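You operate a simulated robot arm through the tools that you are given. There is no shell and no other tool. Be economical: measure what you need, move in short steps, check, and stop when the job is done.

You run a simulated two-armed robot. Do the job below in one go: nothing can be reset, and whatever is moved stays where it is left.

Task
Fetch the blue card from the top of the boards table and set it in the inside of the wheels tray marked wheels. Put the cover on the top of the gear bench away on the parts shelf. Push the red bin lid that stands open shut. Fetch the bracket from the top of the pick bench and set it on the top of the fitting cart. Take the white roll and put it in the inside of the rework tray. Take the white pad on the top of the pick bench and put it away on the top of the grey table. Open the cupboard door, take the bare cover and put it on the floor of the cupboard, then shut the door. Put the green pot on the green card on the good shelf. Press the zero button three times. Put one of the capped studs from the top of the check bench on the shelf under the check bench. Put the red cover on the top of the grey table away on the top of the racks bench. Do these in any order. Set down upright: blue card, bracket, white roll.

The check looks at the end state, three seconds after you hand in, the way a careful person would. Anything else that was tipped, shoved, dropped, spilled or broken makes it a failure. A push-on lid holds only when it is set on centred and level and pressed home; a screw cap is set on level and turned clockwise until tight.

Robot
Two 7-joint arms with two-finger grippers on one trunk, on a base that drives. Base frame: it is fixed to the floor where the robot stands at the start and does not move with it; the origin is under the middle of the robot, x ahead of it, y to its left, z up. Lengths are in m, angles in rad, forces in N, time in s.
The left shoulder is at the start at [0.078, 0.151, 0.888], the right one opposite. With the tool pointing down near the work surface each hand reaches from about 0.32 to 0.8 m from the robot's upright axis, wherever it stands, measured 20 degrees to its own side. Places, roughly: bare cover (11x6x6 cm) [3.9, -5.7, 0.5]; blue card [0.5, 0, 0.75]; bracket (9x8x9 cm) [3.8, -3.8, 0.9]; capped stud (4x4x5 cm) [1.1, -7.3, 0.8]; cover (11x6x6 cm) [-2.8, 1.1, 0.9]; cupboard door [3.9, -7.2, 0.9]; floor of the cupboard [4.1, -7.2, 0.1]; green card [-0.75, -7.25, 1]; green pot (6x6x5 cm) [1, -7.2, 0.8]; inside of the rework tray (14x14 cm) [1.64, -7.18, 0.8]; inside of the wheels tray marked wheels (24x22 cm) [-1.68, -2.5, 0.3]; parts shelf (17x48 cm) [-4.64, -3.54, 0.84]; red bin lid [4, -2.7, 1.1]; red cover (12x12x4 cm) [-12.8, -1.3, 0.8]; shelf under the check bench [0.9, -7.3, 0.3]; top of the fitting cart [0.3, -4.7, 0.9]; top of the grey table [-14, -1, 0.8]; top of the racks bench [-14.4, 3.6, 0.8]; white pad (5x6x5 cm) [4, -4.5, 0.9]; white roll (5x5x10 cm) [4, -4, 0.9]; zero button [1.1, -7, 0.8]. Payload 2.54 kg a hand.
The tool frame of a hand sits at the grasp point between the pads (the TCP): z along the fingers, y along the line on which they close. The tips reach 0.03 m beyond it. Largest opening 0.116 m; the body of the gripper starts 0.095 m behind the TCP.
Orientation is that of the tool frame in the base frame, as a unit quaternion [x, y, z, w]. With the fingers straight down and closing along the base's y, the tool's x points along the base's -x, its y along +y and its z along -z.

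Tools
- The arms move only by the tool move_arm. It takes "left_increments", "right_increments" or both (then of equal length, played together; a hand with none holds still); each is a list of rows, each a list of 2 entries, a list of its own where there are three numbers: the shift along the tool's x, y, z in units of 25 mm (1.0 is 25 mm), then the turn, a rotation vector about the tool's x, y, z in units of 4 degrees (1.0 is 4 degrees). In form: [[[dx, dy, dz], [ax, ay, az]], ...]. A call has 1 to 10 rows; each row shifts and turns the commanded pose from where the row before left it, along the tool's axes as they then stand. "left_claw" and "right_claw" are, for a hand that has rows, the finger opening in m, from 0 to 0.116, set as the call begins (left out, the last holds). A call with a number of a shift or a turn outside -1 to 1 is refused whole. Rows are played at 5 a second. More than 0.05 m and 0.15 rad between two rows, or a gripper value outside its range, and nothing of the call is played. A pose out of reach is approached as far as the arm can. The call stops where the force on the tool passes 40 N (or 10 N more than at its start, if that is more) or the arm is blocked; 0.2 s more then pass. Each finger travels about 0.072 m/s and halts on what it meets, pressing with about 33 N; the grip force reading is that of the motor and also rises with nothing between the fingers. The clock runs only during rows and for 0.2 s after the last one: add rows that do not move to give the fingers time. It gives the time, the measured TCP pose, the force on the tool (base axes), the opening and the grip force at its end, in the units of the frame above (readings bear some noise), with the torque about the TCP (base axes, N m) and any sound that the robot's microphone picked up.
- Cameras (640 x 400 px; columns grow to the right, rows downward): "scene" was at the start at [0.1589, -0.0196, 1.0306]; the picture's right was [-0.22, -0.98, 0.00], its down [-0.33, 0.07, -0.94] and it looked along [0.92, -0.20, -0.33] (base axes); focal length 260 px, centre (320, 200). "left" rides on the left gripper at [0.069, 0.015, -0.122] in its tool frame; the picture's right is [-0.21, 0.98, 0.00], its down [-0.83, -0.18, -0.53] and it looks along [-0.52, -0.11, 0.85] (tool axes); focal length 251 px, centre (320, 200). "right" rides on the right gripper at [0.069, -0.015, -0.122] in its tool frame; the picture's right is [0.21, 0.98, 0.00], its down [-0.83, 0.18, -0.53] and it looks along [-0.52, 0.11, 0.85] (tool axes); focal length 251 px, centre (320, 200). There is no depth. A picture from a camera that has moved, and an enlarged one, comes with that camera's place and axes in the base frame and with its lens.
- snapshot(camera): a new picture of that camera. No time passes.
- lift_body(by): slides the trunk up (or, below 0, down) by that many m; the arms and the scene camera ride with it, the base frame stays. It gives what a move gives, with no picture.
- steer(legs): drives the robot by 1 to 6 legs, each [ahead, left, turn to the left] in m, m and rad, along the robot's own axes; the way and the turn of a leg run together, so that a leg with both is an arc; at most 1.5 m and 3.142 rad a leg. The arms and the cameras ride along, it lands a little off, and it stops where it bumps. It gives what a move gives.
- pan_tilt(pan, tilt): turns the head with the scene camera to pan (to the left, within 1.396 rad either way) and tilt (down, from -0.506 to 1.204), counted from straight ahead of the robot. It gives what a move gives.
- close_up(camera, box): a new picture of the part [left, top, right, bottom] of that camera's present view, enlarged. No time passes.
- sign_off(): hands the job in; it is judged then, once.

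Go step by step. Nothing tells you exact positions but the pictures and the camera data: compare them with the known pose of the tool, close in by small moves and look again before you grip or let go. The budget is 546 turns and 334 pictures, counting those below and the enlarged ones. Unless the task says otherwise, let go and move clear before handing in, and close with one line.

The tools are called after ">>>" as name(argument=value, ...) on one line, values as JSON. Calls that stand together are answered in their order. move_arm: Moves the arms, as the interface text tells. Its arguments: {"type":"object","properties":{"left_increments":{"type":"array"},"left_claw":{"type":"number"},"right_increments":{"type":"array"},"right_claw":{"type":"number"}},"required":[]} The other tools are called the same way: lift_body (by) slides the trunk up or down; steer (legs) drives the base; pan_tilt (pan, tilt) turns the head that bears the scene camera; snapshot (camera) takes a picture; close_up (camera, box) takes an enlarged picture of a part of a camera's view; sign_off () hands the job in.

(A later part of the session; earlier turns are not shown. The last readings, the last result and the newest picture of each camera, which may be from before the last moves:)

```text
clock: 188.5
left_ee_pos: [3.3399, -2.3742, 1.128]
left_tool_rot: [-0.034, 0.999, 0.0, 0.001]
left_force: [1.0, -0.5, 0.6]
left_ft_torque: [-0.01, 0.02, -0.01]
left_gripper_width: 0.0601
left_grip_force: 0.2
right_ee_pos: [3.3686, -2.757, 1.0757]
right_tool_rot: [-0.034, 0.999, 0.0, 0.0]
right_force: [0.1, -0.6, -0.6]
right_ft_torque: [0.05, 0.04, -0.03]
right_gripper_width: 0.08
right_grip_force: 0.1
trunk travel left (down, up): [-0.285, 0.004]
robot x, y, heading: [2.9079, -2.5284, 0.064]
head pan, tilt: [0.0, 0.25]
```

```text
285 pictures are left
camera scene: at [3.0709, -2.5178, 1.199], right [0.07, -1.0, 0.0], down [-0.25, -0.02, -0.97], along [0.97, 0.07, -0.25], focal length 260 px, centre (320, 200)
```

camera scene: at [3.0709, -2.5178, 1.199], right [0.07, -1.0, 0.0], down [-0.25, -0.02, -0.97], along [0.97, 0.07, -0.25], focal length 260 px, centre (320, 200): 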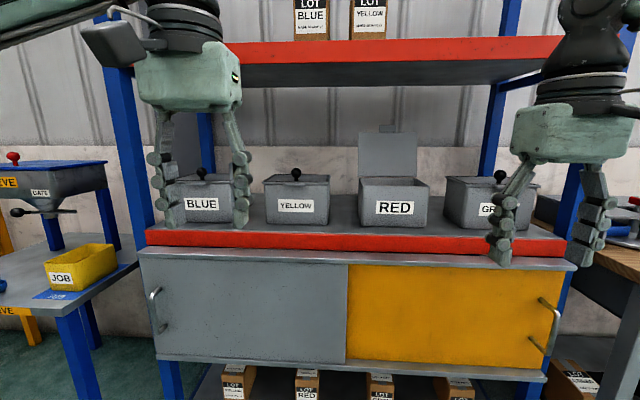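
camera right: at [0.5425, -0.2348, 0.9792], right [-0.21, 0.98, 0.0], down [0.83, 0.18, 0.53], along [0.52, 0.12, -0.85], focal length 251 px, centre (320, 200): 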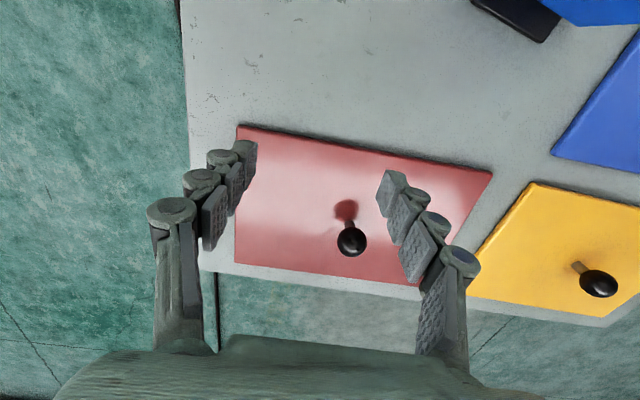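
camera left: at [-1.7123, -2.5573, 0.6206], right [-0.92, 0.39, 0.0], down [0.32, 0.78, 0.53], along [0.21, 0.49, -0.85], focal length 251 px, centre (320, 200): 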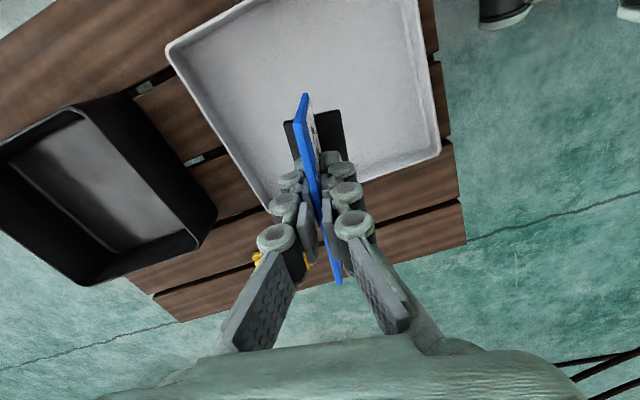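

Bin front x≈3.90, lid hinge x≈4.03, lid spans y −2.59…−2.79, top z≈1.20; the shelf above starts ~1.38. I'll point the right hand forward so a finger can slip past the lid's right side, go behind it and pull it shut.

>>> move_arm(right_increments=[[[-1, 0, 0], [0, 0, 0]], [[-1, 0, 0], [0, 0, 0]], [[-1, 0, 0], [0, 0, 0]], [[-1, 0, 0], [0, 0, 0]], [[-0.5, -0.5, 0], [0, 0, 0]], [[0, -0.5, 0], [0, 0, 0]], [[0, -0.5, 0], [0, 0, 0]], [[0, 0, 0], [0, 0, 0]]], left_increments=[[[1, 0, 0], [0, 0, 0]], [[1, 0, 0], [0, 0, 0]], [[1, 0, 0], [0, 0, 0]], [[0, 0, 0], [0, 0, 0]], [[0, 0, 0], [0, 0, 0]], [[0, 0, 0], [0, 0, 0]], [[0, 0, 0], [0, 0, 0]], [[0, 0, 0], [0, 0, 0]]], right_claw=0.0)

>>> move_arm(right_increments=[[[0, 0, 0], [0, -1, 0]], [[0, 0, 0], [0, -1, 0]], [[0, 0, 0], [0, -1, 0]], [[0, 0, 0], [0, -1, 0]], [[0, 0, 0], [0, -1, 0]], [[0, 0, 0], [0, -1, 0]], [[0, 0, 0], [0, -1, 0]], [[0, 0, 0], [0, -1, 0]], [[0, 0, 0], [0, -1, 0]], [[0, 0, 0], [0, -1, 0]]])

>>> move_arm(right_increments=[[[0, 0, 0], [0, -1, 0]], [[0, 0, 0], [0, -1, 0]], [[0, 0, 0], [0, -1, 0]], [[0, 0, 0], [0, -1, 0]], [[0, 0, 0], [0, -1, 0]], [[0, 0, 0], [0, -1, 0]], [[0, 0, 0], [0, -1, 0]], [[0, 0, 0], [0, -1, 0]], [[0, 0, 0], [0, -1, 0]], [[0, 0, 0], [0, -1, 0]]])

>>> move_arm(right_increments=[[[0, 0, 0], [0, -1, 0]], [[0, 0, 0], [0, -1, 0]], [[0, 0, 0], [0, -0.5, 0]]])

>>> snapshot(camera="scene")

```text
clock: 190.3
left_ee_pos: [3.2637, -2.378, 1.1274]
left_tool_rot: [-0.034, 0.999, -0.001, 0.001]
left_force: [0.8, -0.1, -0.5]
left_ft_torque: [0.03, -0.01, 0.0]
left_gripper_width: 0.0601
left_grip_force: 0.0
right_ee_pos: [3.482, -2.7854, 1.0761]
right_tool_rot: [-0.034, 0.999, 0.001, 0.001]
right_force: [-0.2, 0.8, -0.3]
right_ft_torque: [0.01, -0.02, 0.01]
right_gripper_width: 0.0
right_grip_force: 28.7
trunk travel left (down, up): [-0.285, 0.004]
robot x, y, heading: [2.9059, -2.5315, 0.065]
head pan, tilt: [0.0, 0.25]
```

```text
clock: 192.5
left_ee_pos: [3.2636, -2.3787, 1.1288]
left_tool_rot: [-0.033, 0.999, 0.0, 0.001]
left_force: [-0.2, 0.9, 0.4]
left_ft_torque: [0.01, 0.02, 0.03]
left_gripper_width: 0.0603
left_grip_force: 0.0
right_ee_pos: [3.4841, -2.7862, 1.0773]
right_tool_rot: [-0.031, 0.939, 0.011, 0.342]
right_force: [-0.4, -0.4, -0.9]
right_ft_torque: [-0.01, -0.03, -0.02]
right_gripper_width: 0.0
right_grip_force: 28.7
trunk travel left (down, up): [-0.285, 0.004]
robot x, y, heading: [2.9137, -2.5296, 0.071]
head pan, tilt: [0.0, 0.25]
```

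```text
clock: 194.7
left_ee_pos: [3.2642, -2.3791, 1.1279]
left_tool_rot: [-0.034, 0.999, 0.0, 0.001]
left_force: [-0.8, -0.3, -0.2]
left_ft_torque: [0.02, 0.01, -0.01]
left_gripper_width: 0.0599
left_grip_force: 0.1
right_ee_pos: [3.4815, -2.7873, 1.0774]
right_tool_rot: [-0.026, 0.765, 0.022, 0.643]
right_force: [-0.1, -0.2, 1.0]
right_ft_torque: [-0.01, -0.01, -0.01]
right_gripper_width: 0.0
right_grip_force: 28.8
trunk travel left (down, up): [-0.285, 0.004]
robot x, y, heading: [2.9084, -2.5274, 0.067]
head pan, tilt: [0.0, 0.25]
```

```text
clock: 195.5
left_ee_pos: [3.2647, -2.3783, 1.1275]
left_tool_rot: [-0.034, 0.999, -0.001, 0.0]
left_force: [0.9, -0.5, 1.0]
left_ft_torque: [-0.02, 0.0, -0.02]
left_gripper_width: 0.0599
left_grip_force: 0.1
right_ee_pos: [3.4833, -2.7861, 1.078]
right_tool_rot: [-0.027, 0.706, 0.024, 0.707]
right_force: [0.4, 0.7, -0.5]
right_ft_torque: [0.0, -0.02, -0.03]
right_gripper_width: 0.0
right_grip_force: 28.4
right hand out of reach, approached as far as the arm can: row 2
trunk travel left (down, up): [-0.285, 0.004]
robot x, y, heading: [2.9093, -2.5284, 0.07]
head pan, tilt: [0.0, 0.25]
```

```text
284 pictures are left
camera scene: at [3.0714, -2.5174, 1.199], right [0.07, -1.0, 0.0], down [-0.25, -0.02, -0.97], along [0.97, 0.07, -0.25], focal length 260 px, centre (320, 200)
```

scene: 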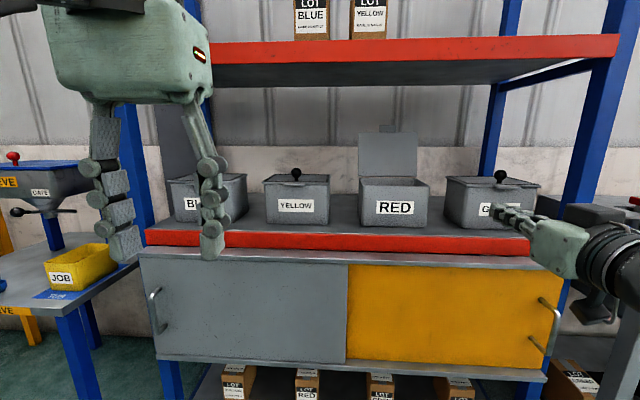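

The right hand points forward. I'll raise it to z≈1.15, straighten the base heading, and then look before driving in.

>>> move_arm(right_increments=[[[-1, -0.5, 0], [0, 0, 0]], [[-1, -0.5, 0], [0, 0, 0]], [[-1, -0.5, 0], [0, 0, 0]]])

>>> steer(legs=[[0.25, 0, -0.067]])

>>> snapshot(camera="scene")

>>> snapshot(camera="right")

```text
clock: 196.3
left_ee_pos: [3.264, -2.3789, 1.1281]
left_tool_rot: [-0.035, 0.999, 0.0, 0.001]
left_force: [0.0, -0.1, -0.4]
left_ft_torque: [-0.02, -0.03, 0.0]
left_gripper_width: 0.0602
left_grip_force: 0.1
right_ee_pos: [3.4852, -2.8238, 1.1531]
right_tool_rot: [-0.024, 0.707, 0.024, 0.707]
right_force: [0.5, -0.6, 0.2]
right_ft_torque: [0.01, 0.02, -0.03]
right_gripper_width: 0.0
right_grip_force: 28.9
trunk travel left (down, up): [-0.285, 0.004]
robot x, y, heading: [2.9105, -2.527, 0.065]
head pan, tilt: [0.0, 0.25]
```

```text
clock: 198.1
left_ee_pos: [3.5224, -2.3942, 1.1281]
left_tool_rot: [-0.001, 1.0, -0.001, 0.001]
left_force: [0.2, -0.1, -0.4]
left_ft_torque: [0.0, 0.04, 0.0]
left_gripper_width: 0.0598
left_grip_force: 0.0
right_ee_pos: [3.7114, -2.8549, 1.1529]
right_tool_rot: [0.001, 0.708, -0.001, 0.707]
right_force: [0.5, -0.3, -0.1]
right_ft_torque: [0.01, -0.05, 0.01]
right_gripper_width: 0.0
right_grip_force: 28.6
trunk travel left (down, up): [-0.285, 0.004]
robot x, y, heading: [3.1609, -2.5215, -0.002]
head pan, tilt: [0.0, 0.25]
```

```text
283 pictures are left
camera scene: at [3.3197, -2.5208, 1.199], right [0.0, -1.0, 0.0], down [-0.25, 0.0, -0.97], along [0.97, 0.0, -0.25], focal length 260 px, centre (320, 200)
```

scene: 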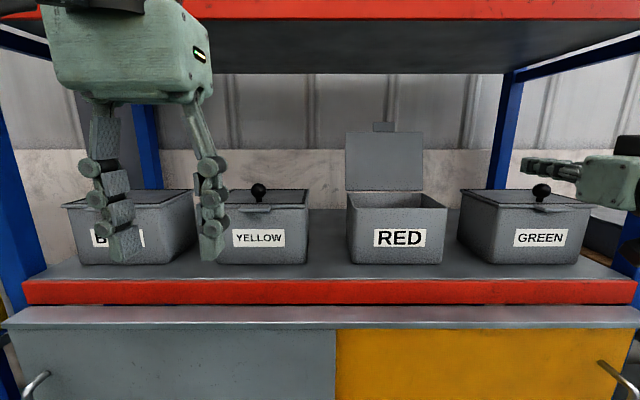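

```text
282 pictures are left
camera right: at [3.5907, -2.8708, 1.0842], right [0.0, 0.98, -0.21], down [-0.53, 0.18, 0.83], along [0.85, 0.11, 0.52], focal length 251 px, centre (320, 200)
```

right: 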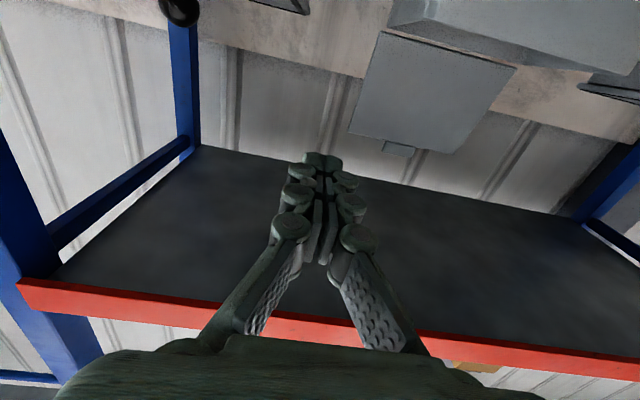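

Estimates agree. Drive in 0.1 m and extend the right hand past the lid's right side, watching for contact.

>>> steer(legs=[[0.1, 0, 0]])

>>> move_arm(right_increments=[[[0, 0, 1], [0, 0, 0]], [[0, 0, 1], [0, 0, 0]], [[0, 0, 1], [0, 0, 0]], [[0, 0, 1], [0, 0, 0]], [[0, 0, 1], [0, 0, 0]], [[0, 0, 1], [0, 0, 0]], [[0, 0, 1], [0, 0, 0]]])

>>> snapshot(camera="scene")

>>> snapshot(camera="right")

```text
clock: 199.2
left_ee_pos: [3.6221, -2.3946, 1.1267]
left_tool_rot: [0.0, 1.0, 0.0, 0.0]
left_force: [0.8, 0.1, -0.1]
left_ft_torque: [0.0, 0.01, -0.02]
left_gripper_width: 0.0598
left_grip_force: 0.0
right_ee_pos: [3.8109, -2.8555, 1.1511]
right_tool_rot: [0.001, 0.707, -0.001, 0.707]
right_force: [0.0, 0.1, -0.2]
right_ft_torque: [-0.04, -0.02, 0.03]
right_gripper_width: 0.0002
right_grip_force: 28.5
trunk travel left (down, up): [-0.285, 0.004]
robot x, y, heading: [3.2584, -2.5203, -0.0]
head pan, tilt: [0.0, 0.25]
```

```text
clock: 200.8
left_ee_pos: [3.6211, -2.3959, 1.1279]
left_tool_rot: [0.0, 1.0, 0.001, 0.001]
left_force: [0.0, -0.1, -0.4]
left_ft_torque: [-0.01, -0.03, 0.01]
left_gripper_width: 0.0601
left_grip_force: 0.1
right_ee_pos: [3.9882, -2.8556, 1.1513]
right_tool_rot: [0.001, 0.706, 0.0, 0.708]
right_force: [0.1, -0.2, -0.2]
right_ft_torque: [0.0, 0.02, 0.0]
right_gripper_width: 0.0
right_grip_force: 28.9
trunk travel left (down, up): [-0.285, 0.004]
robot x, y, heading: [3.2571, -2.5208, -0.001]
head pan, tilt: [0.0, 0.25]
```

```text
281 pictures are left
camera scene: at [3.4184, -2.5208, 1.199], right [0.0, -1.0, 0.0], down [-0.25, 0.0, -0.97], along [0.97, 0.0, -0.25], focal length 260 px, centre (320, 200)
```

scene: 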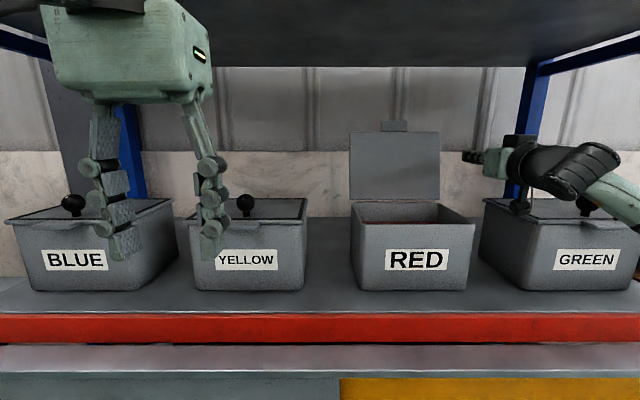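

```text
280 pictures are left
camera right: at [3.8666, -2.8713, 1.0842], right [0.0, 0.98, -0.21], down [-0.53, 0.18, 0.83], along [0.85, 0.11, 0.52], focal length 251 px, centre (320, 200)
```

right: 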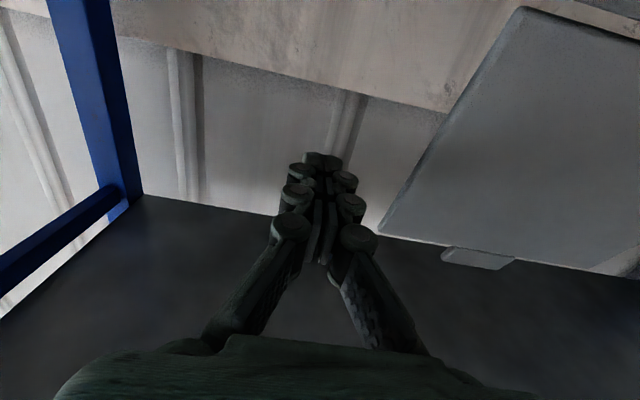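

Clear so far; the lid edge is off to the left of the finger. Extending past the lid plane.

>>> move_arm(right_increments=[[[0, 0, 1], [0, 0, 0]], [[0, 0, 1], [0, 0, 0]], [[0, 0, 1], [0, 0, 0]]])

>>> snapshot(camera="right")

>>> snapshot(camera="scene")

```text
clock: 201.6
left_ee_pos: [3.6211, -2.3951, 1.1275]
left_tool_rot: [0.0, 1.0, 0.0, 0.001]
left_force: [0.0, -0.9, -0.5]
left_ft_torque: [-0.02, -0.01, -0.01]
left_gripper_width: 0.0599
left_grip_force: 0.0
right_ee_pos: [4.0622, -2.855, 1.151]
right_tool_rot: [0.0, 0.707, -0.001, 0.707]
right_force: [0.0, 0.8, 0.3]
right_ft_torque: [-0.01, 0.0, 0.03]
right_gripper_width: 0.0
right_grip_force: 28.6
trunk travel left (down, up): [-0.285, 0.004]
robot x, y, heading: [3.2545, -2.5206, -0.001]
head pan, tilt: [0.0, 0.25]
```

```text
279 pictures are left
camera right: at [3.9404, -2.8704, 1.0841], right [0.0, 0.98, -0.21], down [-0.53, 0.18, 0.83], along [0.85, 0.11, 0.52], focal length 251 px, centre (320, 200)
```

right: 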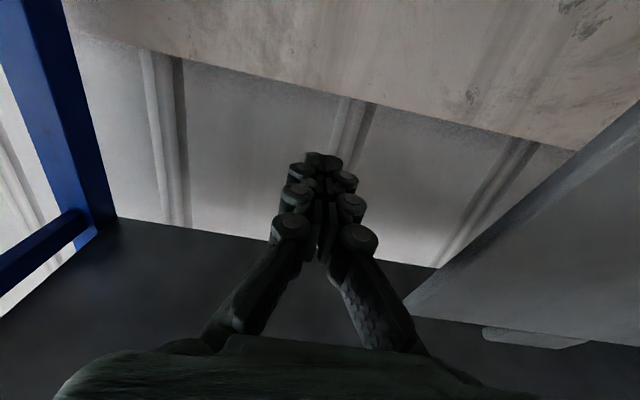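

```text
278 pictures are left
camera scene: at [3.4184, -2.5208, 1.199], right [0.0, -1.0, 0.0], down [-0.25, 0.0, -0.97], along [0.97, 0.0, -0.25], focal length 260 px, centre (320, 200)
```

scene: 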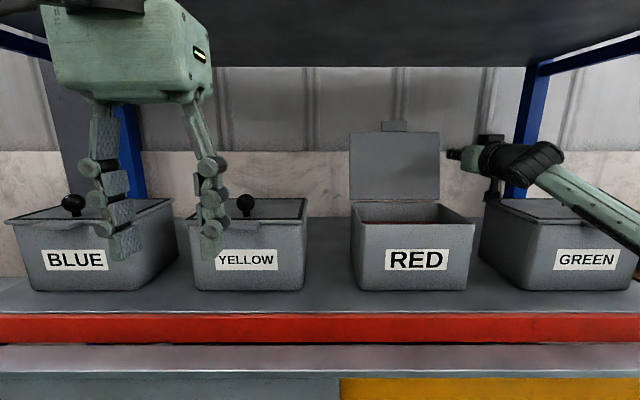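

The finger is past the lid plane. Now raise 2 cm and yaw the hand about 52° left so that the fingertip hooks behind the lid's right edge.

>>> move_arm(right_increments=[[[-0.8, 0, 0], [0, 0, 0]], [[0, 0, 0], [-1, 0, 0]], [[0, 0, 0], [-1, 0, 0]], [[0, 0, 0], [-1, 0, 0]], [[0, 0, 0], [-1, 0, 0]], [[0, 0, 0], [-1, 0, 0]], [[0, 0, 0], [-1, 0, 0]], [[0, 0, 0], [-1, 0, 0]]])

>>> move_arm(right_increments=[[[0, 0, 0], [-1, 0, 0]], [[0, 0, 0], [-1, 0, 0]], [[0, 0, 0], [-1, 0, 0]], [[0, 0, 0], [-1, 0, 0]], [[0, 0, 0], [-1, 0, 0]], [[0, 0, 0], [-1, 0, 0]]])

>>> snapshot(camera="right")

>>> snapshot(camera="scene")

```text
clock: 203.4
left_ee_pos: [3.6206, -2.3949, 1.1286]
left_tool_rot: [0.001, 1.0, 0.001, 0.001]
left_force: [-0.1, 0.1, -0.2]
left_ft_torque: [0.0, 0.0, 0.01]
left_gripper_width: 0.06
left_grip_force: 0.0
right_ee_pos: [4.0604, -2.8541, 1.1716]
right_tool_rot: [-0.099, 0.7, 0.099, 0.701]
right_force: [-0.7, 0.7, -0.3]
right_ft_torque: [-0.01, 0.0, 0.0]
right_gripper_width: 0.0001
right_grip_force: 28.3
right hand out of reach, approached as far as the arm can: row 6, 7, 8
trunk travel left (down, up): [-0.285, 0.004]
robot x, y, heading: [3.2555, -2.5225, -0.004]
head pan, tilt: [0.0, 0.25]
```

```text
clock: 204.8
left_ee_pos: [3.6209, -2.3936, 1.1289]
left_tool_rot: [0.0, 1.0, 0.0, 0.001]
left_force: [-0.6, 0.2, 0.1]
left_ft_torque: [-0.01, -0.03, -0.01]
left_gripper_width: 0.0598
left_grip_force: 0.0
right_ee_pos: [4.0607, -2.855, 1.172]
right_tool_rot: [-0.099, 0.7, 0.099, 0.7]
right_force: [0.2, 0.9, -0.6]
right_ft_torque: [0.03, -0.01, 0.01]
right_gripper_width: 0.0
right_grip_force: 28.7
right hand out of reach, approached as far as the arm can: row 1, 2, 3, 4, 5, 6
trunk travel left (down, up): [-0.285, 0.004]
robot x, y, heading: [3.2578, -2.5238, -0.002]
head pan, tilt: [0.0, 0.25]
```

```text
277 pictures are left
camera right: at [3.9483, -2.9041, 1.1046], right [-0.27, 0.94, -0.21], down [-0.56, 0.03, 0.83], along [0.78, 0.34, 0.52], focal length 251 px, centre (320, 200)
```

right: 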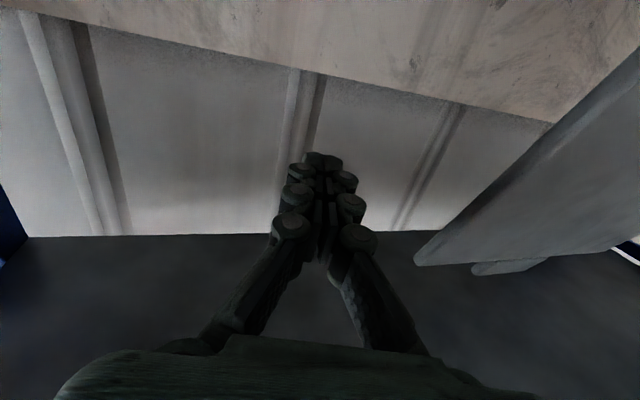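

```text
276 pictures are left
camera scene: at [3.4181, -2.5209, 1.1991], right [0.0, -1.0, 0.0], down [-0.25, 0.0, -0.97], along [0.97, 0.0, -0.25], focal length 260 px, centre (320, 200)
```

scene: 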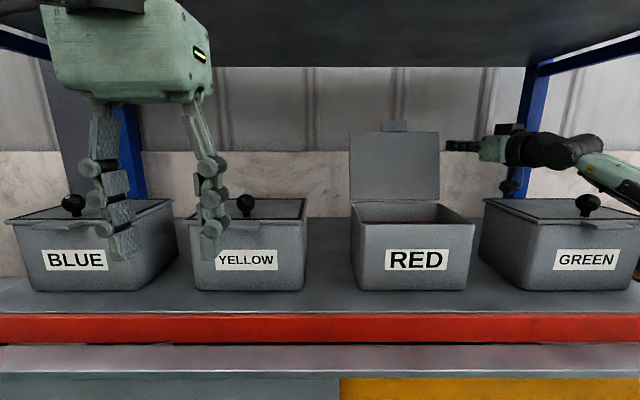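

Yaw is joint-limited. Instead I'll hook over the lid's top edge, right of the tab, with the hand pitched about 15° down. First back out to the front of the lid.

>>> move_arm(right_increments=[[[0, 0, 0], [1, 0, 0]], [[0, 0, 0], [1, 0, 0]], [[0, 0, 0], [1, 0, 0]], [[0, 0, 0], [1, 0, 0]], [[0, 0, -1], [0, 0, 0]], [[0, 0, -1], [0, 0, 0]], [[0, 0, -1], [0, 0, 0]], [[0, 0, -1], [0, 0, 0]], [[0, 0, -1], [0, 0, 0]], [[0, 0, -1], [0, 0, 0]]])

>>> move_arm(right_increments=[[[-1, 1, 0], [0, 0, 0]], [[-1, 1, 0], [0, 0, 0]], [[-1, 1, 0], [0, 0, 0]], [[0, 0.6, 0], [0, 1, 0]], [[0, 0, 0], [0, 1, 0]], [[0, 0, 0], [0, 1, 0]], [[0, 0, 0], [0, 0.75, 0]]])

>>> snapshot(camera="right")

>>> snapshot(camera="scene")

```text
clock: 207.0
left_ee_pos: [3.62, -2.3948, 1.1278]
left_tool_rot: [-0.001, 1.0, 0.0, 0.001]
left_force: [-0.8, 0.0, -0.2]
left_ft_torque: [-0.03, -0.01, 0.01]
left_gripper_width: 0.0601
left_grip_force: 0.1
right_ee_pos: [3.9083, -2.8556, 1.171]
right_tool_rot: [0.0, 0.707, 0.0, 0.707]
right_force: [-0.2, -0.1, -0.5]
right_ft_torque: [0.0, -0.04, 0.0]
right_gripper_width: 0.0001
right_grip_force: 28.7
trunk travel left (down, up): [-0.285, 0.004]
robot x, y, heading: [3.2572, -2.5245, -0.002]
head pan, tilt: [0.0, 0.25]
```

```text
clock: 208.6
left_ee_pos: [3.6209, -2.394, 1.1271]
left_tool_rot: [0.0, 1.0, 0.0, 0.001]
left_force: [0.6, -0.5, 0.7]
left_ft_torque: [0.0, -0.05, 0.04]
left_gripper_width: 0.0601
left_grip_force: 0.1
right_ee_pos: [3.9116, -2.7645, 1.2477]
right_tool_rot: [0.001, 0.794, -0.001, 0.608]
right_force: [-0.1, -0.4, -0.3]
right_ft_torque: [0.01, -0.01, 0.01]
right_gripper_width: 0.0003
right_grip_force: 28.5
trunk travel left (down, up): [-0.285, 0.004]
robot x, y, heading: [3.2589, -2.5211, -0.0]
head pan, tilt: [0.0, 0.25]
```

```text
275 pictures are left
camera right: at [3.7748, -2.7808, 1.2143], right [-0.05, 0.98, -0.21], down [-0.3, 0.18, 0.94], along [0.95, 0.11, 0.28], focal length 251 px, centre (320, 200)
```

right: 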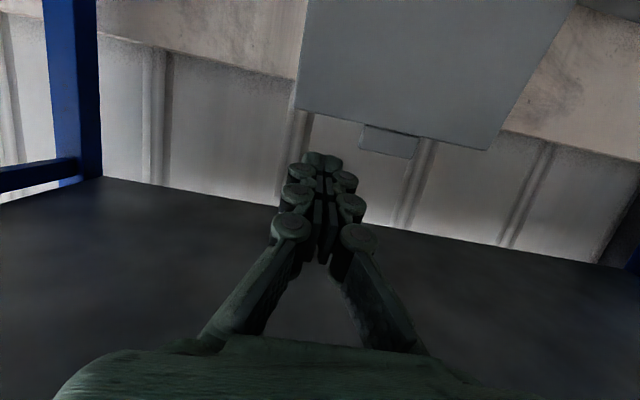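

```text
274 pictures are left
camera scene: at [3.4181, -2.5208, 1.1991], right [0.0, -1.0, 0.0], down [-0.25, 0.0, -0.97], along [0.97, 0.0, -0.25], focal length 260 px, centre (320, 200)
```

scene: 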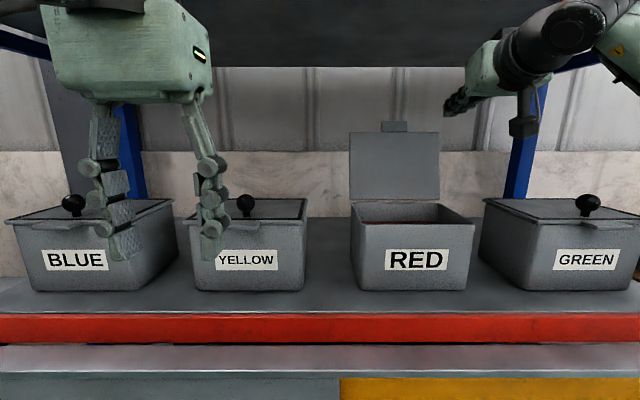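

Aligned between the lid's right edge and the tab. Advancing over the top.

>>> move_arm(right_increments=[[[-0.4, 0, 0], [0, 0, 0]], [[0, 0, 1], [0, 0, 0]], [[0, 0, 1], [0, 0, 0]], [[0, 0, 1], [0, 0, 0]], [[0, 0, 1], [0, 0, 0]], [[0, 0, 1], [0, 0, 0]], [[0, 0, 1], [0, 0, 0]], [[0, 0, 1], [0, 0, 0]], [[0, 0, 0.8], [0, 0, 0]]])

>>> snapshot(camera="scene")

>>> snapshot(camera="right")

```text
clock: 210.6
left_ee_pos: [3.6213, -2.3948, 1.1271]
left_tool_rot: [0.0, 1.0, 0.0, 0.001]
left_force: [-0.4, 0.1, -0.2]
left_ft_torque: [0.01, -0.01, -0.03]
left_gripper_width: 0.06
left_grip_force: 0.2
right_ee_pos: [4.1031, -2.7677, 1.2056]
right_tool_rot: [0.001, 0.794, 0.0, 0.608]
right_force: [-0.3, -0.5, -0.5]
right_ft_torque: [0.01, 0.04, -0.02]
right_gripper_width: 0.0
right_grip_force: 28.1
trunk travel left (down, up): [-0.285, 0.004]
robot x, y, heading: [3.258, -2.5233, -0.002]
head pan, tilt: [0.0, 0.25]
```

```text
273 pictures are left
camera scene: at [3.4184, -2.5208, 1.199], right [0.0, -1.0, 0.0], down [-0.25, 0.0, -0.97], along [0.97, 0.0, -0.25], focal length 260 px, centre (320, 200)
```

scene: 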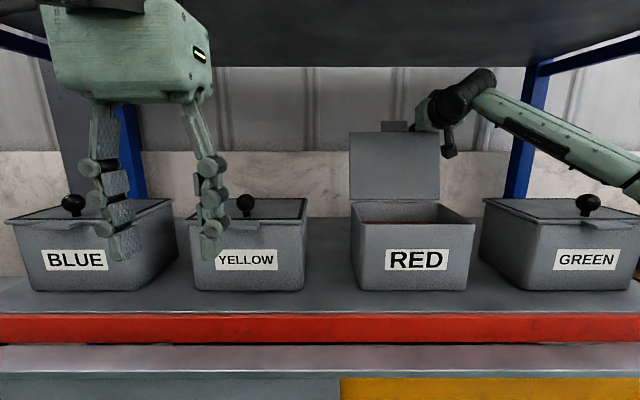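

```text
272 pictures are left
camera right: at [3.968, -2.7836, 1.1716], right [-0.06, 0.98, -0.21], down [-0.3, 0.18, 0.94], along [0.95, 0.11, 0.28], focal length 251 px, centre (320, 200)
```

right: 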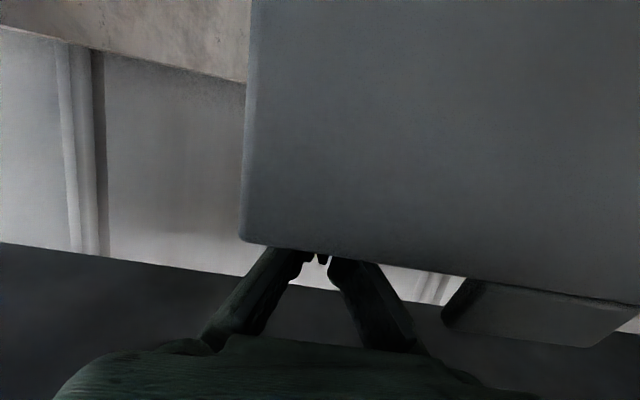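

The fingers are behind the lid top. Pulling toward the robot.

>>> move_arm(right_increments=[[[0.26, 0, -0.97], [0, 0, 0]], [[0.26, 0, -0.97], [0, 0, 0]], [[0.26, 0, -0.97], [0, 0, 0]], [[0.3, 0, -0.97], [0, 0, 0]]])

>>> snapshot(camera="scene")

```text
clock: 211.6
left_ee_pos: [3.618, -2.3951, 1.1286]
left_tool_rot: [0.001, 1.0, -0.001, 0.003]
left_force: [-0.3, -0.6, 0.1]
left_ft_torque: [-0.01, -0.01, 0.01]
left_gripper_width: 0.0601
left_grip_force: 0.1
right_ee_pos: [3.9954, -2.7666, 1.2127]
right_tool_rot: [0.001, 0.79, -0.001, 0.613]
right_force: [-4.4, -2.3, 23.3]
right_ft_torque: [-0.05, 0.72, 0.39]
right_gripper_width: 0.0061
right_grip_force: 28.8
trunk travel left (down, up): [-0.285, 0.004]
robot x, y, heading: [3.257, -2.5255, 0.0]
head pan, tilt: [0.0, 0.25]
```

```text
271 pictures are left
camera scene: at [3.415, -2.5204, 1.1999], right [0.0, -1.0, 0.0], down [-0.24, 0.0, -0.97], along [0.97, 0.0, -0.24], focal length 260 px, centre (320, 200)
```

scene: 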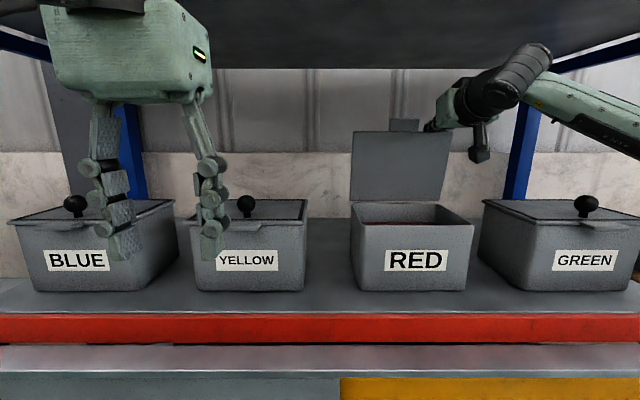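

The lid has tilted forward about 17° but the finger now rests on its edge. I'll back the hand up slightly and see whether it drops.

>>> move_arm(right_increments=[[[-1, 0, 0], [0, 0, 0]], [[0, 0, 0], [0, 0, 0]]])

>>> snapshot(camera="scene")

```text
clock: 212.2
left_ee_pos: [3.6218, -2.3952, 1.1279]
left_tool_rot: [0.0, 1.0, 0.0, 0.001]
left_force: [0.4, -0.2, -0.1]
left_ft_torque: [0.0, 0.0, 0.0]
left_gripper_width: 0.0599
left_grip_force: 0.0
right_ee_pos: [4.0067, -2.7663, 1.2282]
right_tool_rot: [0.0, 0.795, 0.0, 0.607]
right_force: [0.2, -0.5, -0.1]
right_ft_torque: [0.03, 0.04, 0.0]
right_gripper_width: 0.0001
right_grip_force: 29.2
trunk travel left (down, up): [-0.285, 0.004]
robot x, y, heading: [3.2573, -2.5206, -0.005]
head pan, tilt: [0.0, 0.25]
```

```text
270 pictures are left
camera scene: at [3.4181, -2.521, 1.199], right [0.0, -1.0, 0.0], down [-0.25, 0.0, -0.97], along [0.97, 0.0, -0.25], focal length 260 px, centre (320, 200)
```

scene: 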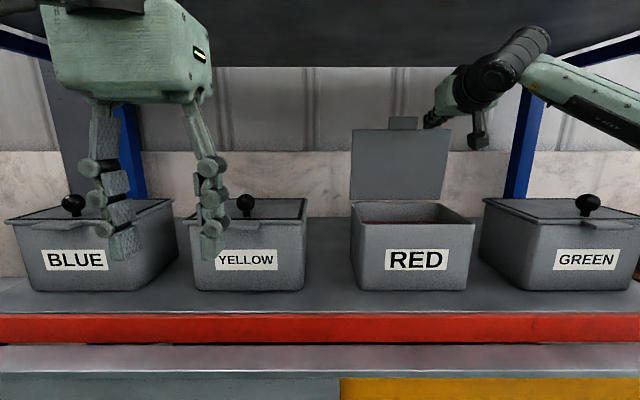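

The hinge holds by friction. I'll hook behind again and pull along the lid's arc, back and down.

>>> move_arm(right_increments=[[[0, 0, 1], [0, 0, 0]], [[0, 0, 1], [0, 0, 0]], [[0, 0, 0.4], [0, 0, 0]], [[0.9, 0, 0.2], [0, 0, 0]], [[0.4, 0, -0.9], [0, 0, 0]], [[0.6, 0, -0.8], [0, 0, 0]], [[0.65, 0, -0.75], [0, 0, 0]], [[0.7, 0, -0.7], [0, 0, 0]]])

>>> snapshot(camera="scene")

```text
clock: 214.0
left_ee_pos: [3.6195, -2.3935, 1.1289]
left_tool_rot: [0.0, 1.0, -0.001, 0.002]
left_force: [1.1, 0.5, 0.0]
left_ft_torque: [0.0, -0.03, -0.01]
left_gripper_width: 0.0597
left_grip_force: 0.2
right_ee_pos: [3.9734, -2.7638, 1.1523]
right_tool_rot: [-0.001, 0.794, 0.0, 0.608]
right_force: [-6.6, 1.2, 5.2]
right_ft_torque: [0.05, 0.34, 0.01]
right_gripper_width: 0.0061
right_grip_force: 28.5
trunk travel left (down, up): [-0.285, 0.004]
robot x, y, heading: [3.2565, -2.5198, 0.002]
head pan, tilt: [0.0, 0.25]
```

```text
269 pictures are left
camera scene: at [3.4169, -2.5203, 1.1991], right [0.0, -1.0, 0.0], down [-0.25, 0.0, -0.97], along [0.97, 0.0, -0.25], focal length 260 px, centre (320, 200)
```

scene: 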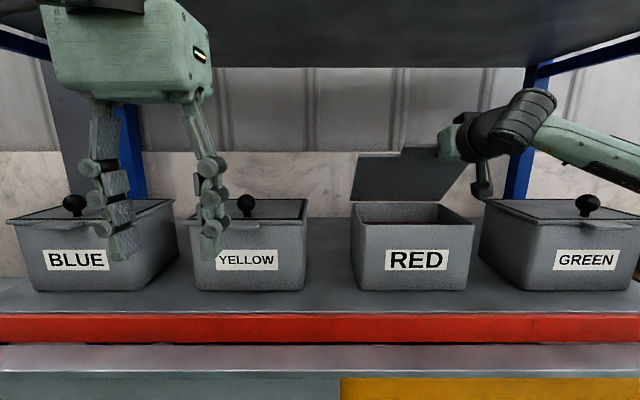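

Works — the lid is about half closed. Continuing along the arc.

>>> move_arm(right_increments=[[[0.9, 0, -0.45], [0, 0, 0]], [[0.95, 0, -0.3], [0, 0, 0]], [[0.8, 0, -0.1], [0, 0, 0]]])

>>> snapshot(camera="scene")

```text
clock: 214.8
left_ee_pos: [3.6215, -2.395, 1.1273]
left_tool_rot: [0.0, 1.0, 0.0, 0.001]
left_force: [0.7, 0.6, 0.3]
left_ft_torque: [0.0, 0.04, 0.01]
left_gripper_width: 0.0599
left_grip_force: 0.1
right_ee_pos: [3.9356, -2.7669, 1.0954]
right_tool_rot: [0.001, 0.793, -0.001, 0.609]
right_force: [-0.4, -0.6, -0.3]
right_ft_torque: [-0.02, -0.03, 0.04]
right_gripper_width: 0.0001
right_grip_force: 29.1
trunk travel left (down, up): [-0.285, 0.004]
robot x, y, heading: [3.257, -2.5176, -0.001]
head pan, tilt: [0.0, 0.25]
```

```text
268 pictures are left
camera scene: at [3.4181, -2.521, 1.1991], right [0.0, -1.0, 0.0], down [-0.25, 0.0, -0.97], along [0.97, 0.0, -0.25], focal length 260 px, centre (320, 200)
```

scene: 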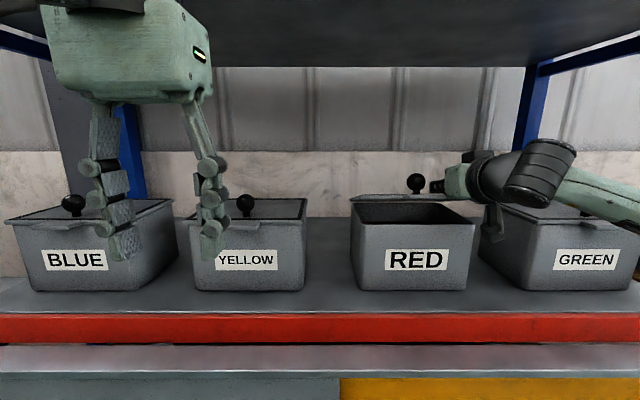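

Lid nearly shut; pressing it down the rest of the way.

>>> move_arm(right_increments=[[[0.48, 0, 0.13], [0, 0, 0]], [[0.48, 0, 0.13], [0, 0, 0]], [[0.3, 0, 0.08], [0, 0, 0]], [[0.3, 0, 0.08], [0, 0, 0]], [[0.2, 0, 0.05], [0, 0, 0]]])

>>> snapshot(camera="scene")

```text
clock: 215.8
left_ee_pos: [3.6188, -2.3961, 1.1275]
left_tool_rot: [0.0, 1.0, -0.001, 0.001]
left_force: [0.7, -0.5, -0.2]
left_ft_torque: [-0.01, 0.0, -0.05]
left_gripper_width: 0.06
left_grip_force: 0.1
right_ee_pos: [3.9367, -2.7654, 1.0753]
right_tool_rot: [0.0, 0.782, 0.001, 0.624]
right_force: [-1.5, 1.6, 7.6]
right_ft_torque: [0.04, -0.17, 0.14]
right_gripper_width: 0.0062
right_grip_force: 28.8
trunk travel left (down, up): [-0.285, 0.004]
robot x, y, heading: [3.2548, -2.522, -0.002]
head pan, tilt: [0.0, 0.25]
stopped in row 4 (right hand): the force on the tool passed its limit at 45 N (the readings are from after the stop); the commanded pose is now the measured one
```

```text
267 pictures are left
camera scene: at [3.4178, -2.5208, 1.1989], right [0.0, -1.0, 0.0], down [-0.25, 0.0, -0.97], along [0.97, 0.0, -0.25], focal length 260 px, centre (320, 200)
```

scene: 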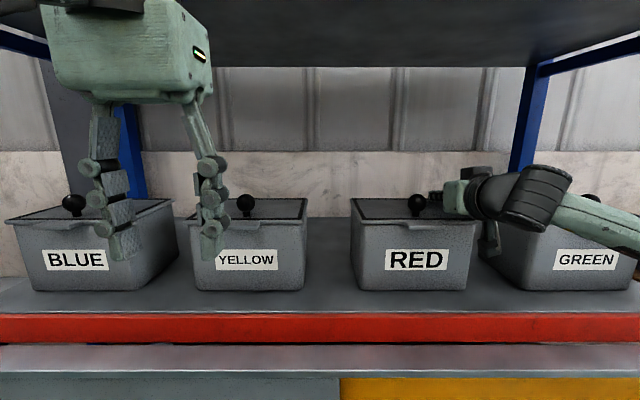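

Closed flush like the others. Lifting off and withdrawing, then backing the base out.

>>> move_arm(right_increments=[[[-1, 0, 0], [0, 0, 0]], [[-1, 0, 0], [0, 0, 0]], [[0, 0, -1], [0, 0, 0]], [[0, 0, -1], [0, 0, 0]], [[0, 0, -1], [0, 0, 0]], [[0, 0, -1], [0, 0, 0]], [[0, 0, -1], [0, 0, 0]], [[0, 0, -1], [0, 0, 0]], [[0, 0, -1], [0, 0, 0]], [[0, 0, -1], [0, 0, 0]]])

>>> steer(legs=[[-0.5, 0, 0]])

>>> snapshot(camera="scene")

```text
clock: 218.0
left_ee_pos: [3.6212, -2.3954, 1.1268]
left_tool_rot: [0.0, 1.0, 0.0, 0.0]
left_force: [0.0, 0.0, -0.5]
left_ft_torque: [0.0, 0.01, 0.01]
left_gripper_width: 0.0598
left_grip_force: 0.1
right_ee_pos: [3.7522, -2.7674, 1.1674]
right_tool_rot: [0.001, 0.785, 0.0, 0.619]
right_force: [0.5, 0.6, -0.3]
right_ft_torque: [0.02, -0.04, -0.02]
right_gripper_width: 0.0
right_grip_force: 28.6
trunk travel left (down, up): [-0.285, 0.004]
robot x, y, heading: [3.2585, -2.5204, -0.003]
head pan, tilt: [0.0, 0.25]
```

```text
clock: 220.9
left_ee_pos: [3.12, -2.3947, 1.1286]
left_tool_rot: [0.001, 1.0, 0.0, 0.0]
left_force: [-0.2, -0.2, -0.1]
left_ft_torque: [-0.01, -0.02, 0.0]
left_gripper_width: 0.0601
left_grip_force: 0.1
right_ee_pos: [3.2514, -2.7664, 1.168]
right_tool_rot: [0.001, 0.784, 0.0, 0.62]
right_force: [0.0, -0.7, -0.1]
right_ft_torque: [-0.01, 0.0, -0.03]
right_gripper_width: 0.0
right_grip_force: 28.8
trunk travel left (down, up): [-0.285, 0.004]
robot x, y, heading: [2.7549, -2.525, -0.006]
head pan, tilt: [0.0, 0.25]
```

```text
266 pictures are left
camera scene: at [2.9183, -2.5202, 1.1992], right [0.0, -1.0, 0.0], down [-0.25, 0.0, -0.97], along [0.97, 0.0, -0.25], focal length 260 px, centre (320, 200)
```

scene: 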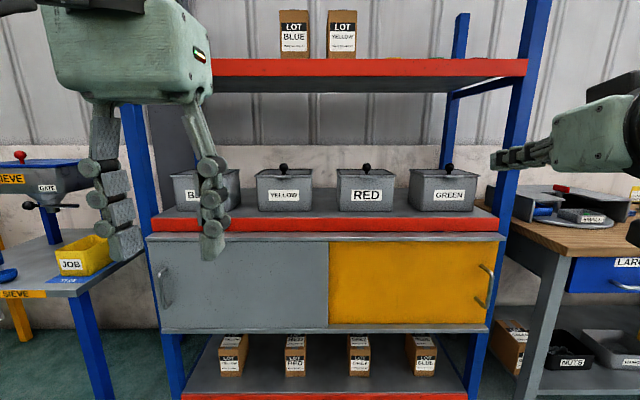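

The lid is shut. Pointing the right hand down again and strafing to the pick bench.

>>> move_arm(right_increments=[[[0, 0, 0], [0, 1, 0]], [[0, 0, 0], [0, 1, 0]], [[0, 0, 0], [0, 1, 0]], [[0, 0, 0], [0, 1, 0]], [[0, 0, 0], [0, 1, 0]], [[0, 0, 0], [0, 1, 0]], [[0, 0, 0], [0, 1, 0]], [[0, 0, 0], [0, 1, 0]], [[0, 0, 0], [0, 1, 0]], [[0, 0, 0], [0, 1, 0]]], right_claw=0.1)

>>> move_arm(right_increments=[[[0, 0, 0], [0, 1, 0]], [[0, 0, 0], [0, 1, 0]], [[0, 0, 0], [0, 1, 0]], [[0, 0, 0], [0, 1, 0]], [[0, 0, 0], [0, 1, 0]], [[0, 0, 0], [0, 1, 0]], [[0, 0, 0], [0, 1, 0]], [[0, 0, 0], [0, 1, 0]], [[0, 0, 0], [0, 1, 0]], [[0, 0, 0], [0, 0.15, 0]]])

>>> steer(legs=[[0, -1.5, 0]])

>>> pan_tilt(pan=0, tilt=0.4)

>>> snapshot(camera="scene")

```text
clock: 223.1
left_ee_pos: [3.1213, -2.3949, 1.1271]
left_tool_rot: [0.001, 1.0, -0.001, 0.001]
left_force: [-0.1, -0.8, 1.1]
left_ft_torque: [-0.01, 0.0, 0.01]
left_gripper_width: 0.0601
left_grip_force: 0.0
right_ee_pos: [3.2538, -2.7649, 1.168]
right_tool_rot: [0.001, 0.95, 0.0, 0.313]
right_force: [0.6, -0.1, 1.0]
right_ft_torque: [0.0, -0.03, 0.0]
right_gripper_width: 0.1001
right_grip_force: 0.0
trunk travel left (down, up): [-0.285, 0.004]
robot x, y, heading: [2.7598, -2.522, -0.006]
head pan, tilt: [0.0, 0.25]
```

```text
clock: 225.3
left_ee_pos: [3.1224, -2.3948, 1.128]
left_tool_rot: [0.001, 1.0, -0.002, 0.001]
left_force: [0.1, -0.4, -0.3]
left_ft_torque: [0.0, 0.04, 0.0]
left_gripper_width: 0.0599
left_grip_force: 0.1
right_ee_pos: [3.2527, -2.7677, 1.1683]
right_tool_rot: [0.001, 1.0, 0.0, -0.001]
right_force: [0.2, 0.0, -0.7]
right_ft_torque: [0.02, -0.02, 0.0]
right_gripper_width: 0.0997
right_grip_force: 0.0
trunk travel left (down, up): [-0.285, 0.004]
robot x, y, heading: [2.7573, -2.5231, -0.004]
head pan, tilt: [0.0, 0.25]
```

```text
clock: 239.6
left_ee_pos: [3.1138, -3.8699, 1.1279]
left_tool_rot: [0.004, 1.0, 0.0, 0.001]
left_force: [-0.6, -0.1, 0.5]
left_ft_torque: [0.02, -0.03, 0.02]
left_gripper_width: 0.0601
left_grip_force: 0.0
right_ee_pos: [3.2407, -4.2432, 1.1683]
right_tool_rot: [0.004, 1.0, 0.001, 0.0]
right_force: [0.6, -0.3, 0.7]
right_ft_torque: [0.0, 0.03, 0.02]
right_gripper_width: 0.0999
right_grip_force: 0.1
trunk travel left (down, up): [-0.285, 0.004]
robot x, y, heading: [2.7512, -3.9904, -0.008]
head pan, tilt: [0.0, 0.25]
```

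```text
clock: 240.3
left_ee_pos: [3.1146, -3.8684, 1.1288]
left_tool_rot: [0.003, 1.0, -0.001, 0.001]
left_force: [0.0, -0.3, -0.1]
left_ft_torque: [0.02, 0.01, 0.05]
left_gripper_width: 0.0598
left_grip_force: 0.1
right_ee_pos: [3.2426, -4.2426, 1.1686]
right_tool_rot: [0.004, 1.0, 0.002, 0.0]
right_force: [-0.2, -0.1, -0.4]
right_ft_torque: [-0.02, -0.03, 0.0]
right_gripper_width: 0.0999
right_grip_force: 0.0
trunk travel left (down, up): [-0.285, 0.004]
robot x, y, heading: [2.7449, -3.9947, -0.012]
head pan, tilt: [0.0, 0.4]
```

```text
265 pictures are left
camera scene: at [2.9091, -3.9936, 1.1852], right [-0.01, -1.0, 0.0], down [-0.39, 0.0, -0.92], along [0.92, -0.01, -0.39], focal length 260 px, centre (320, 200)
```

scene: 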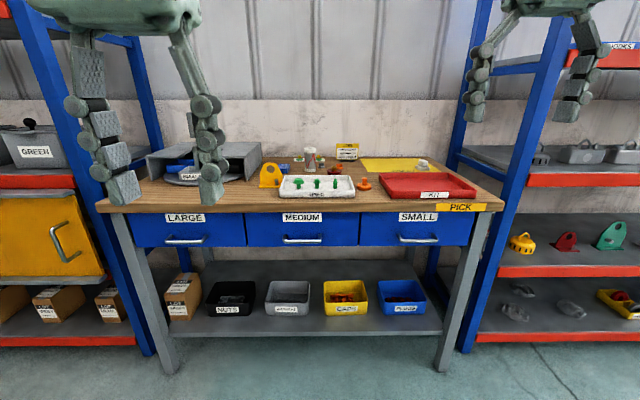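

>>> close_up(camera="scene", box=[130, 120, 500, 230])

>>> close_up(camera="scene", box=[240, 130, 400, 220])

>>> close_up(camera="scene", box=[370, 130, 500, 220])

```text
1.73 times, centred on (315, 175) of scene
camera zoom: at [2.9091, -3.9936, 1.1852], right [-0.01, -1.0, 0.0], down [-0.39, 0.0, -0.92], along [0.92, -0.01, -0.39], focal length 450 px, centre (329, 243)
```

zoom: 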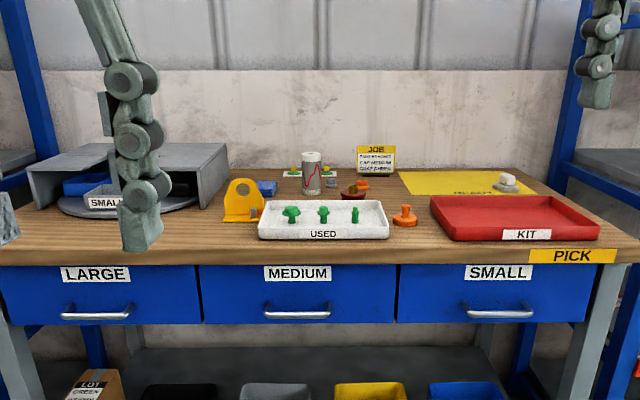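

```text
4.00 times, centred on (320, 175) of scene
camera zoom: at [2.9091, -3.9936, 1.1852], right [-0.01, -1.0, 0.0], down [-0.39, 0.0, -0.92], along [0.92, -0.01, -0.39], focal length 1040 px, centre (320, 300)
```

zoom: 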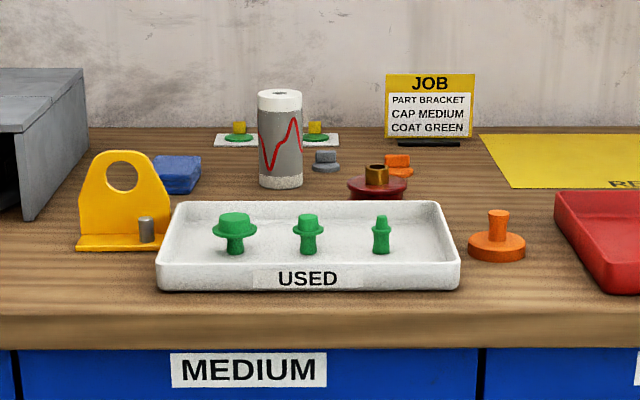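

```text
4.44 times, centred on (435, 175) of scene
camera zoom: at [2.9091, -3.9936, 1.1852], right [-0.01, -1.0, 0.0], down [-0.39, 0.0, -0.92], along [0.92, -0.01, -0.39], focal length 1155 px, centre (-191, 311)
```

zoom: 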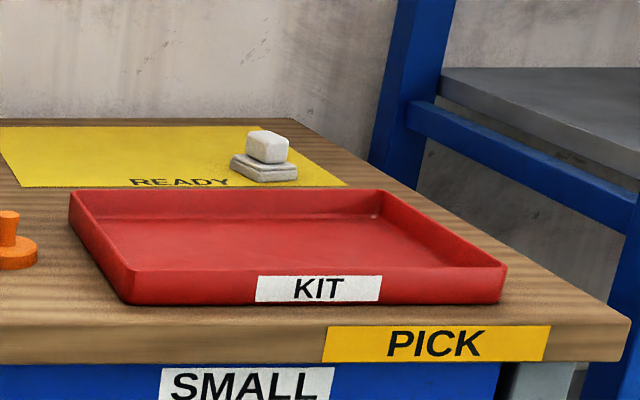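

The yellow bracket, the white roll (paper roll with the chart), and the white pad at the back right are all there. I'll move up to the bench and look from the wrist cameras.

>>> steer(legs=[[0.46, 0, 0.01]])

>>> pan_tilt(pan=0, tilt=0.6)

>>> snapshot(camera="scene")

>>> snapshot(camera="left")

>>> snapshot(camera="right")

```text
clock: 243.1
left_ee_pos: [3.5789, -3.8558, 1.1275]
left_tool_rot: [-0.011, 1.0, -0.001, 0.001]
left_force: [0.1, 0.2, 0.7]
left_ft_torque: [-0.02, 0.03, -0.01]
left_gripper_width: 0.06
left_grip_force: 0.1
right_ee_pos: [3.7198, -4.2256, 1.1684]
right_tool_rot: [-0.01, 1.0, 0.0, 0.0]
right_force: [-0.5, -0.6, -0.2]
right_ft_torque: [0.02, 0.03, 0.03]
right_gripper_width: 0.1
right_grip_force: 0.1
trunk travel left (down, up): [-0.285, 0.004]
robot x, y, heading: [3.2214, -3.9864, 0.016]
head pan, tilt: [0.0, 0.4]
```

```text
clock: 243.9
left_ee_pos: [3.5782, -3.8545, 1.1278]
left_tool_rot: [-0.011, 1.0, 0.0, 0.001]
left_force: [-0.4, -0.6, 1.0]
left_ft_torque: [0.02, -0.01, -0.03]
left_gripper_width: 0.0597
left_grip_force: 0.0
right_ee_pos: [3.7174, -4.2246, 1.1686]
right_tool_rot: [-0.01, 1.0, 0.001, 0.001]
right_force: [0.0, -1.1, -0.4]
right_ft_torque: [0.02, 0.0, -0.01]
right_gripper_width: 0.0999
right_grip_force: 0.0
trunk travel left (down, up): [-0.285, 0.004]
robot x, y, heading: [3.2154, -3.9914, 0.024]
head pan, tilt: [0.0, 0.6]
```

```text
261 pictures are left
camera scene: at [3.3739, -3.9859, 1.1669], right [0.02, -1.0, 0.0], down [-0.56, -0.01, -0.83], along [0.83, 0.02, -0.56], focal length 260 px, centre (320, 200)
```

scene: 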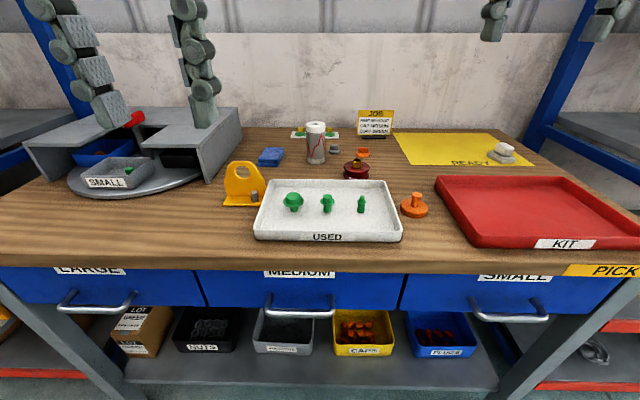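

```text
260 pictures are left
camera left: at [3.5081, -3.8408, 1.2512], right [0.19, 0.98, 0.0], down [0.83, -0.16, 0.54], along [0.53, -0.1, -0.84], focal length 251 px, centre (320, 200)
```

left: 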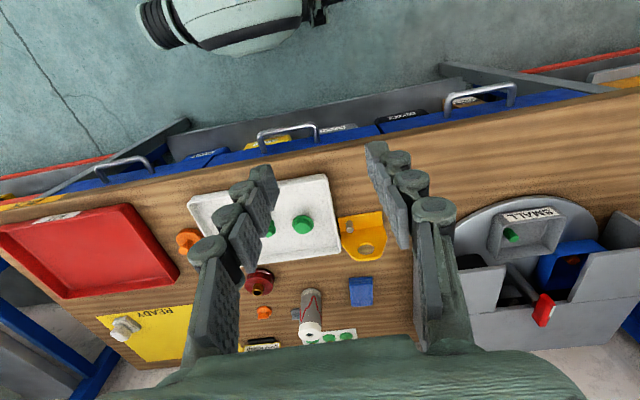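

```text
259 pictures are left
camera right: at [3.6502, -4.2423, 1.2913], right [-0.24, 0.97, 0.0], down [0.82, 0.2, 0.54], along [0.52, 0.13, -0.84], focal length 251 px, centre (320, 200)
```

right: 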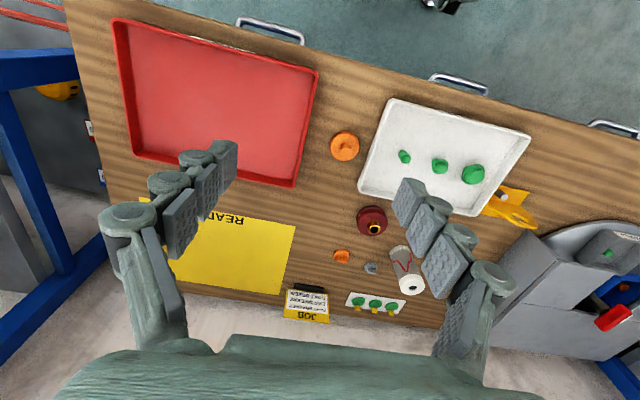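

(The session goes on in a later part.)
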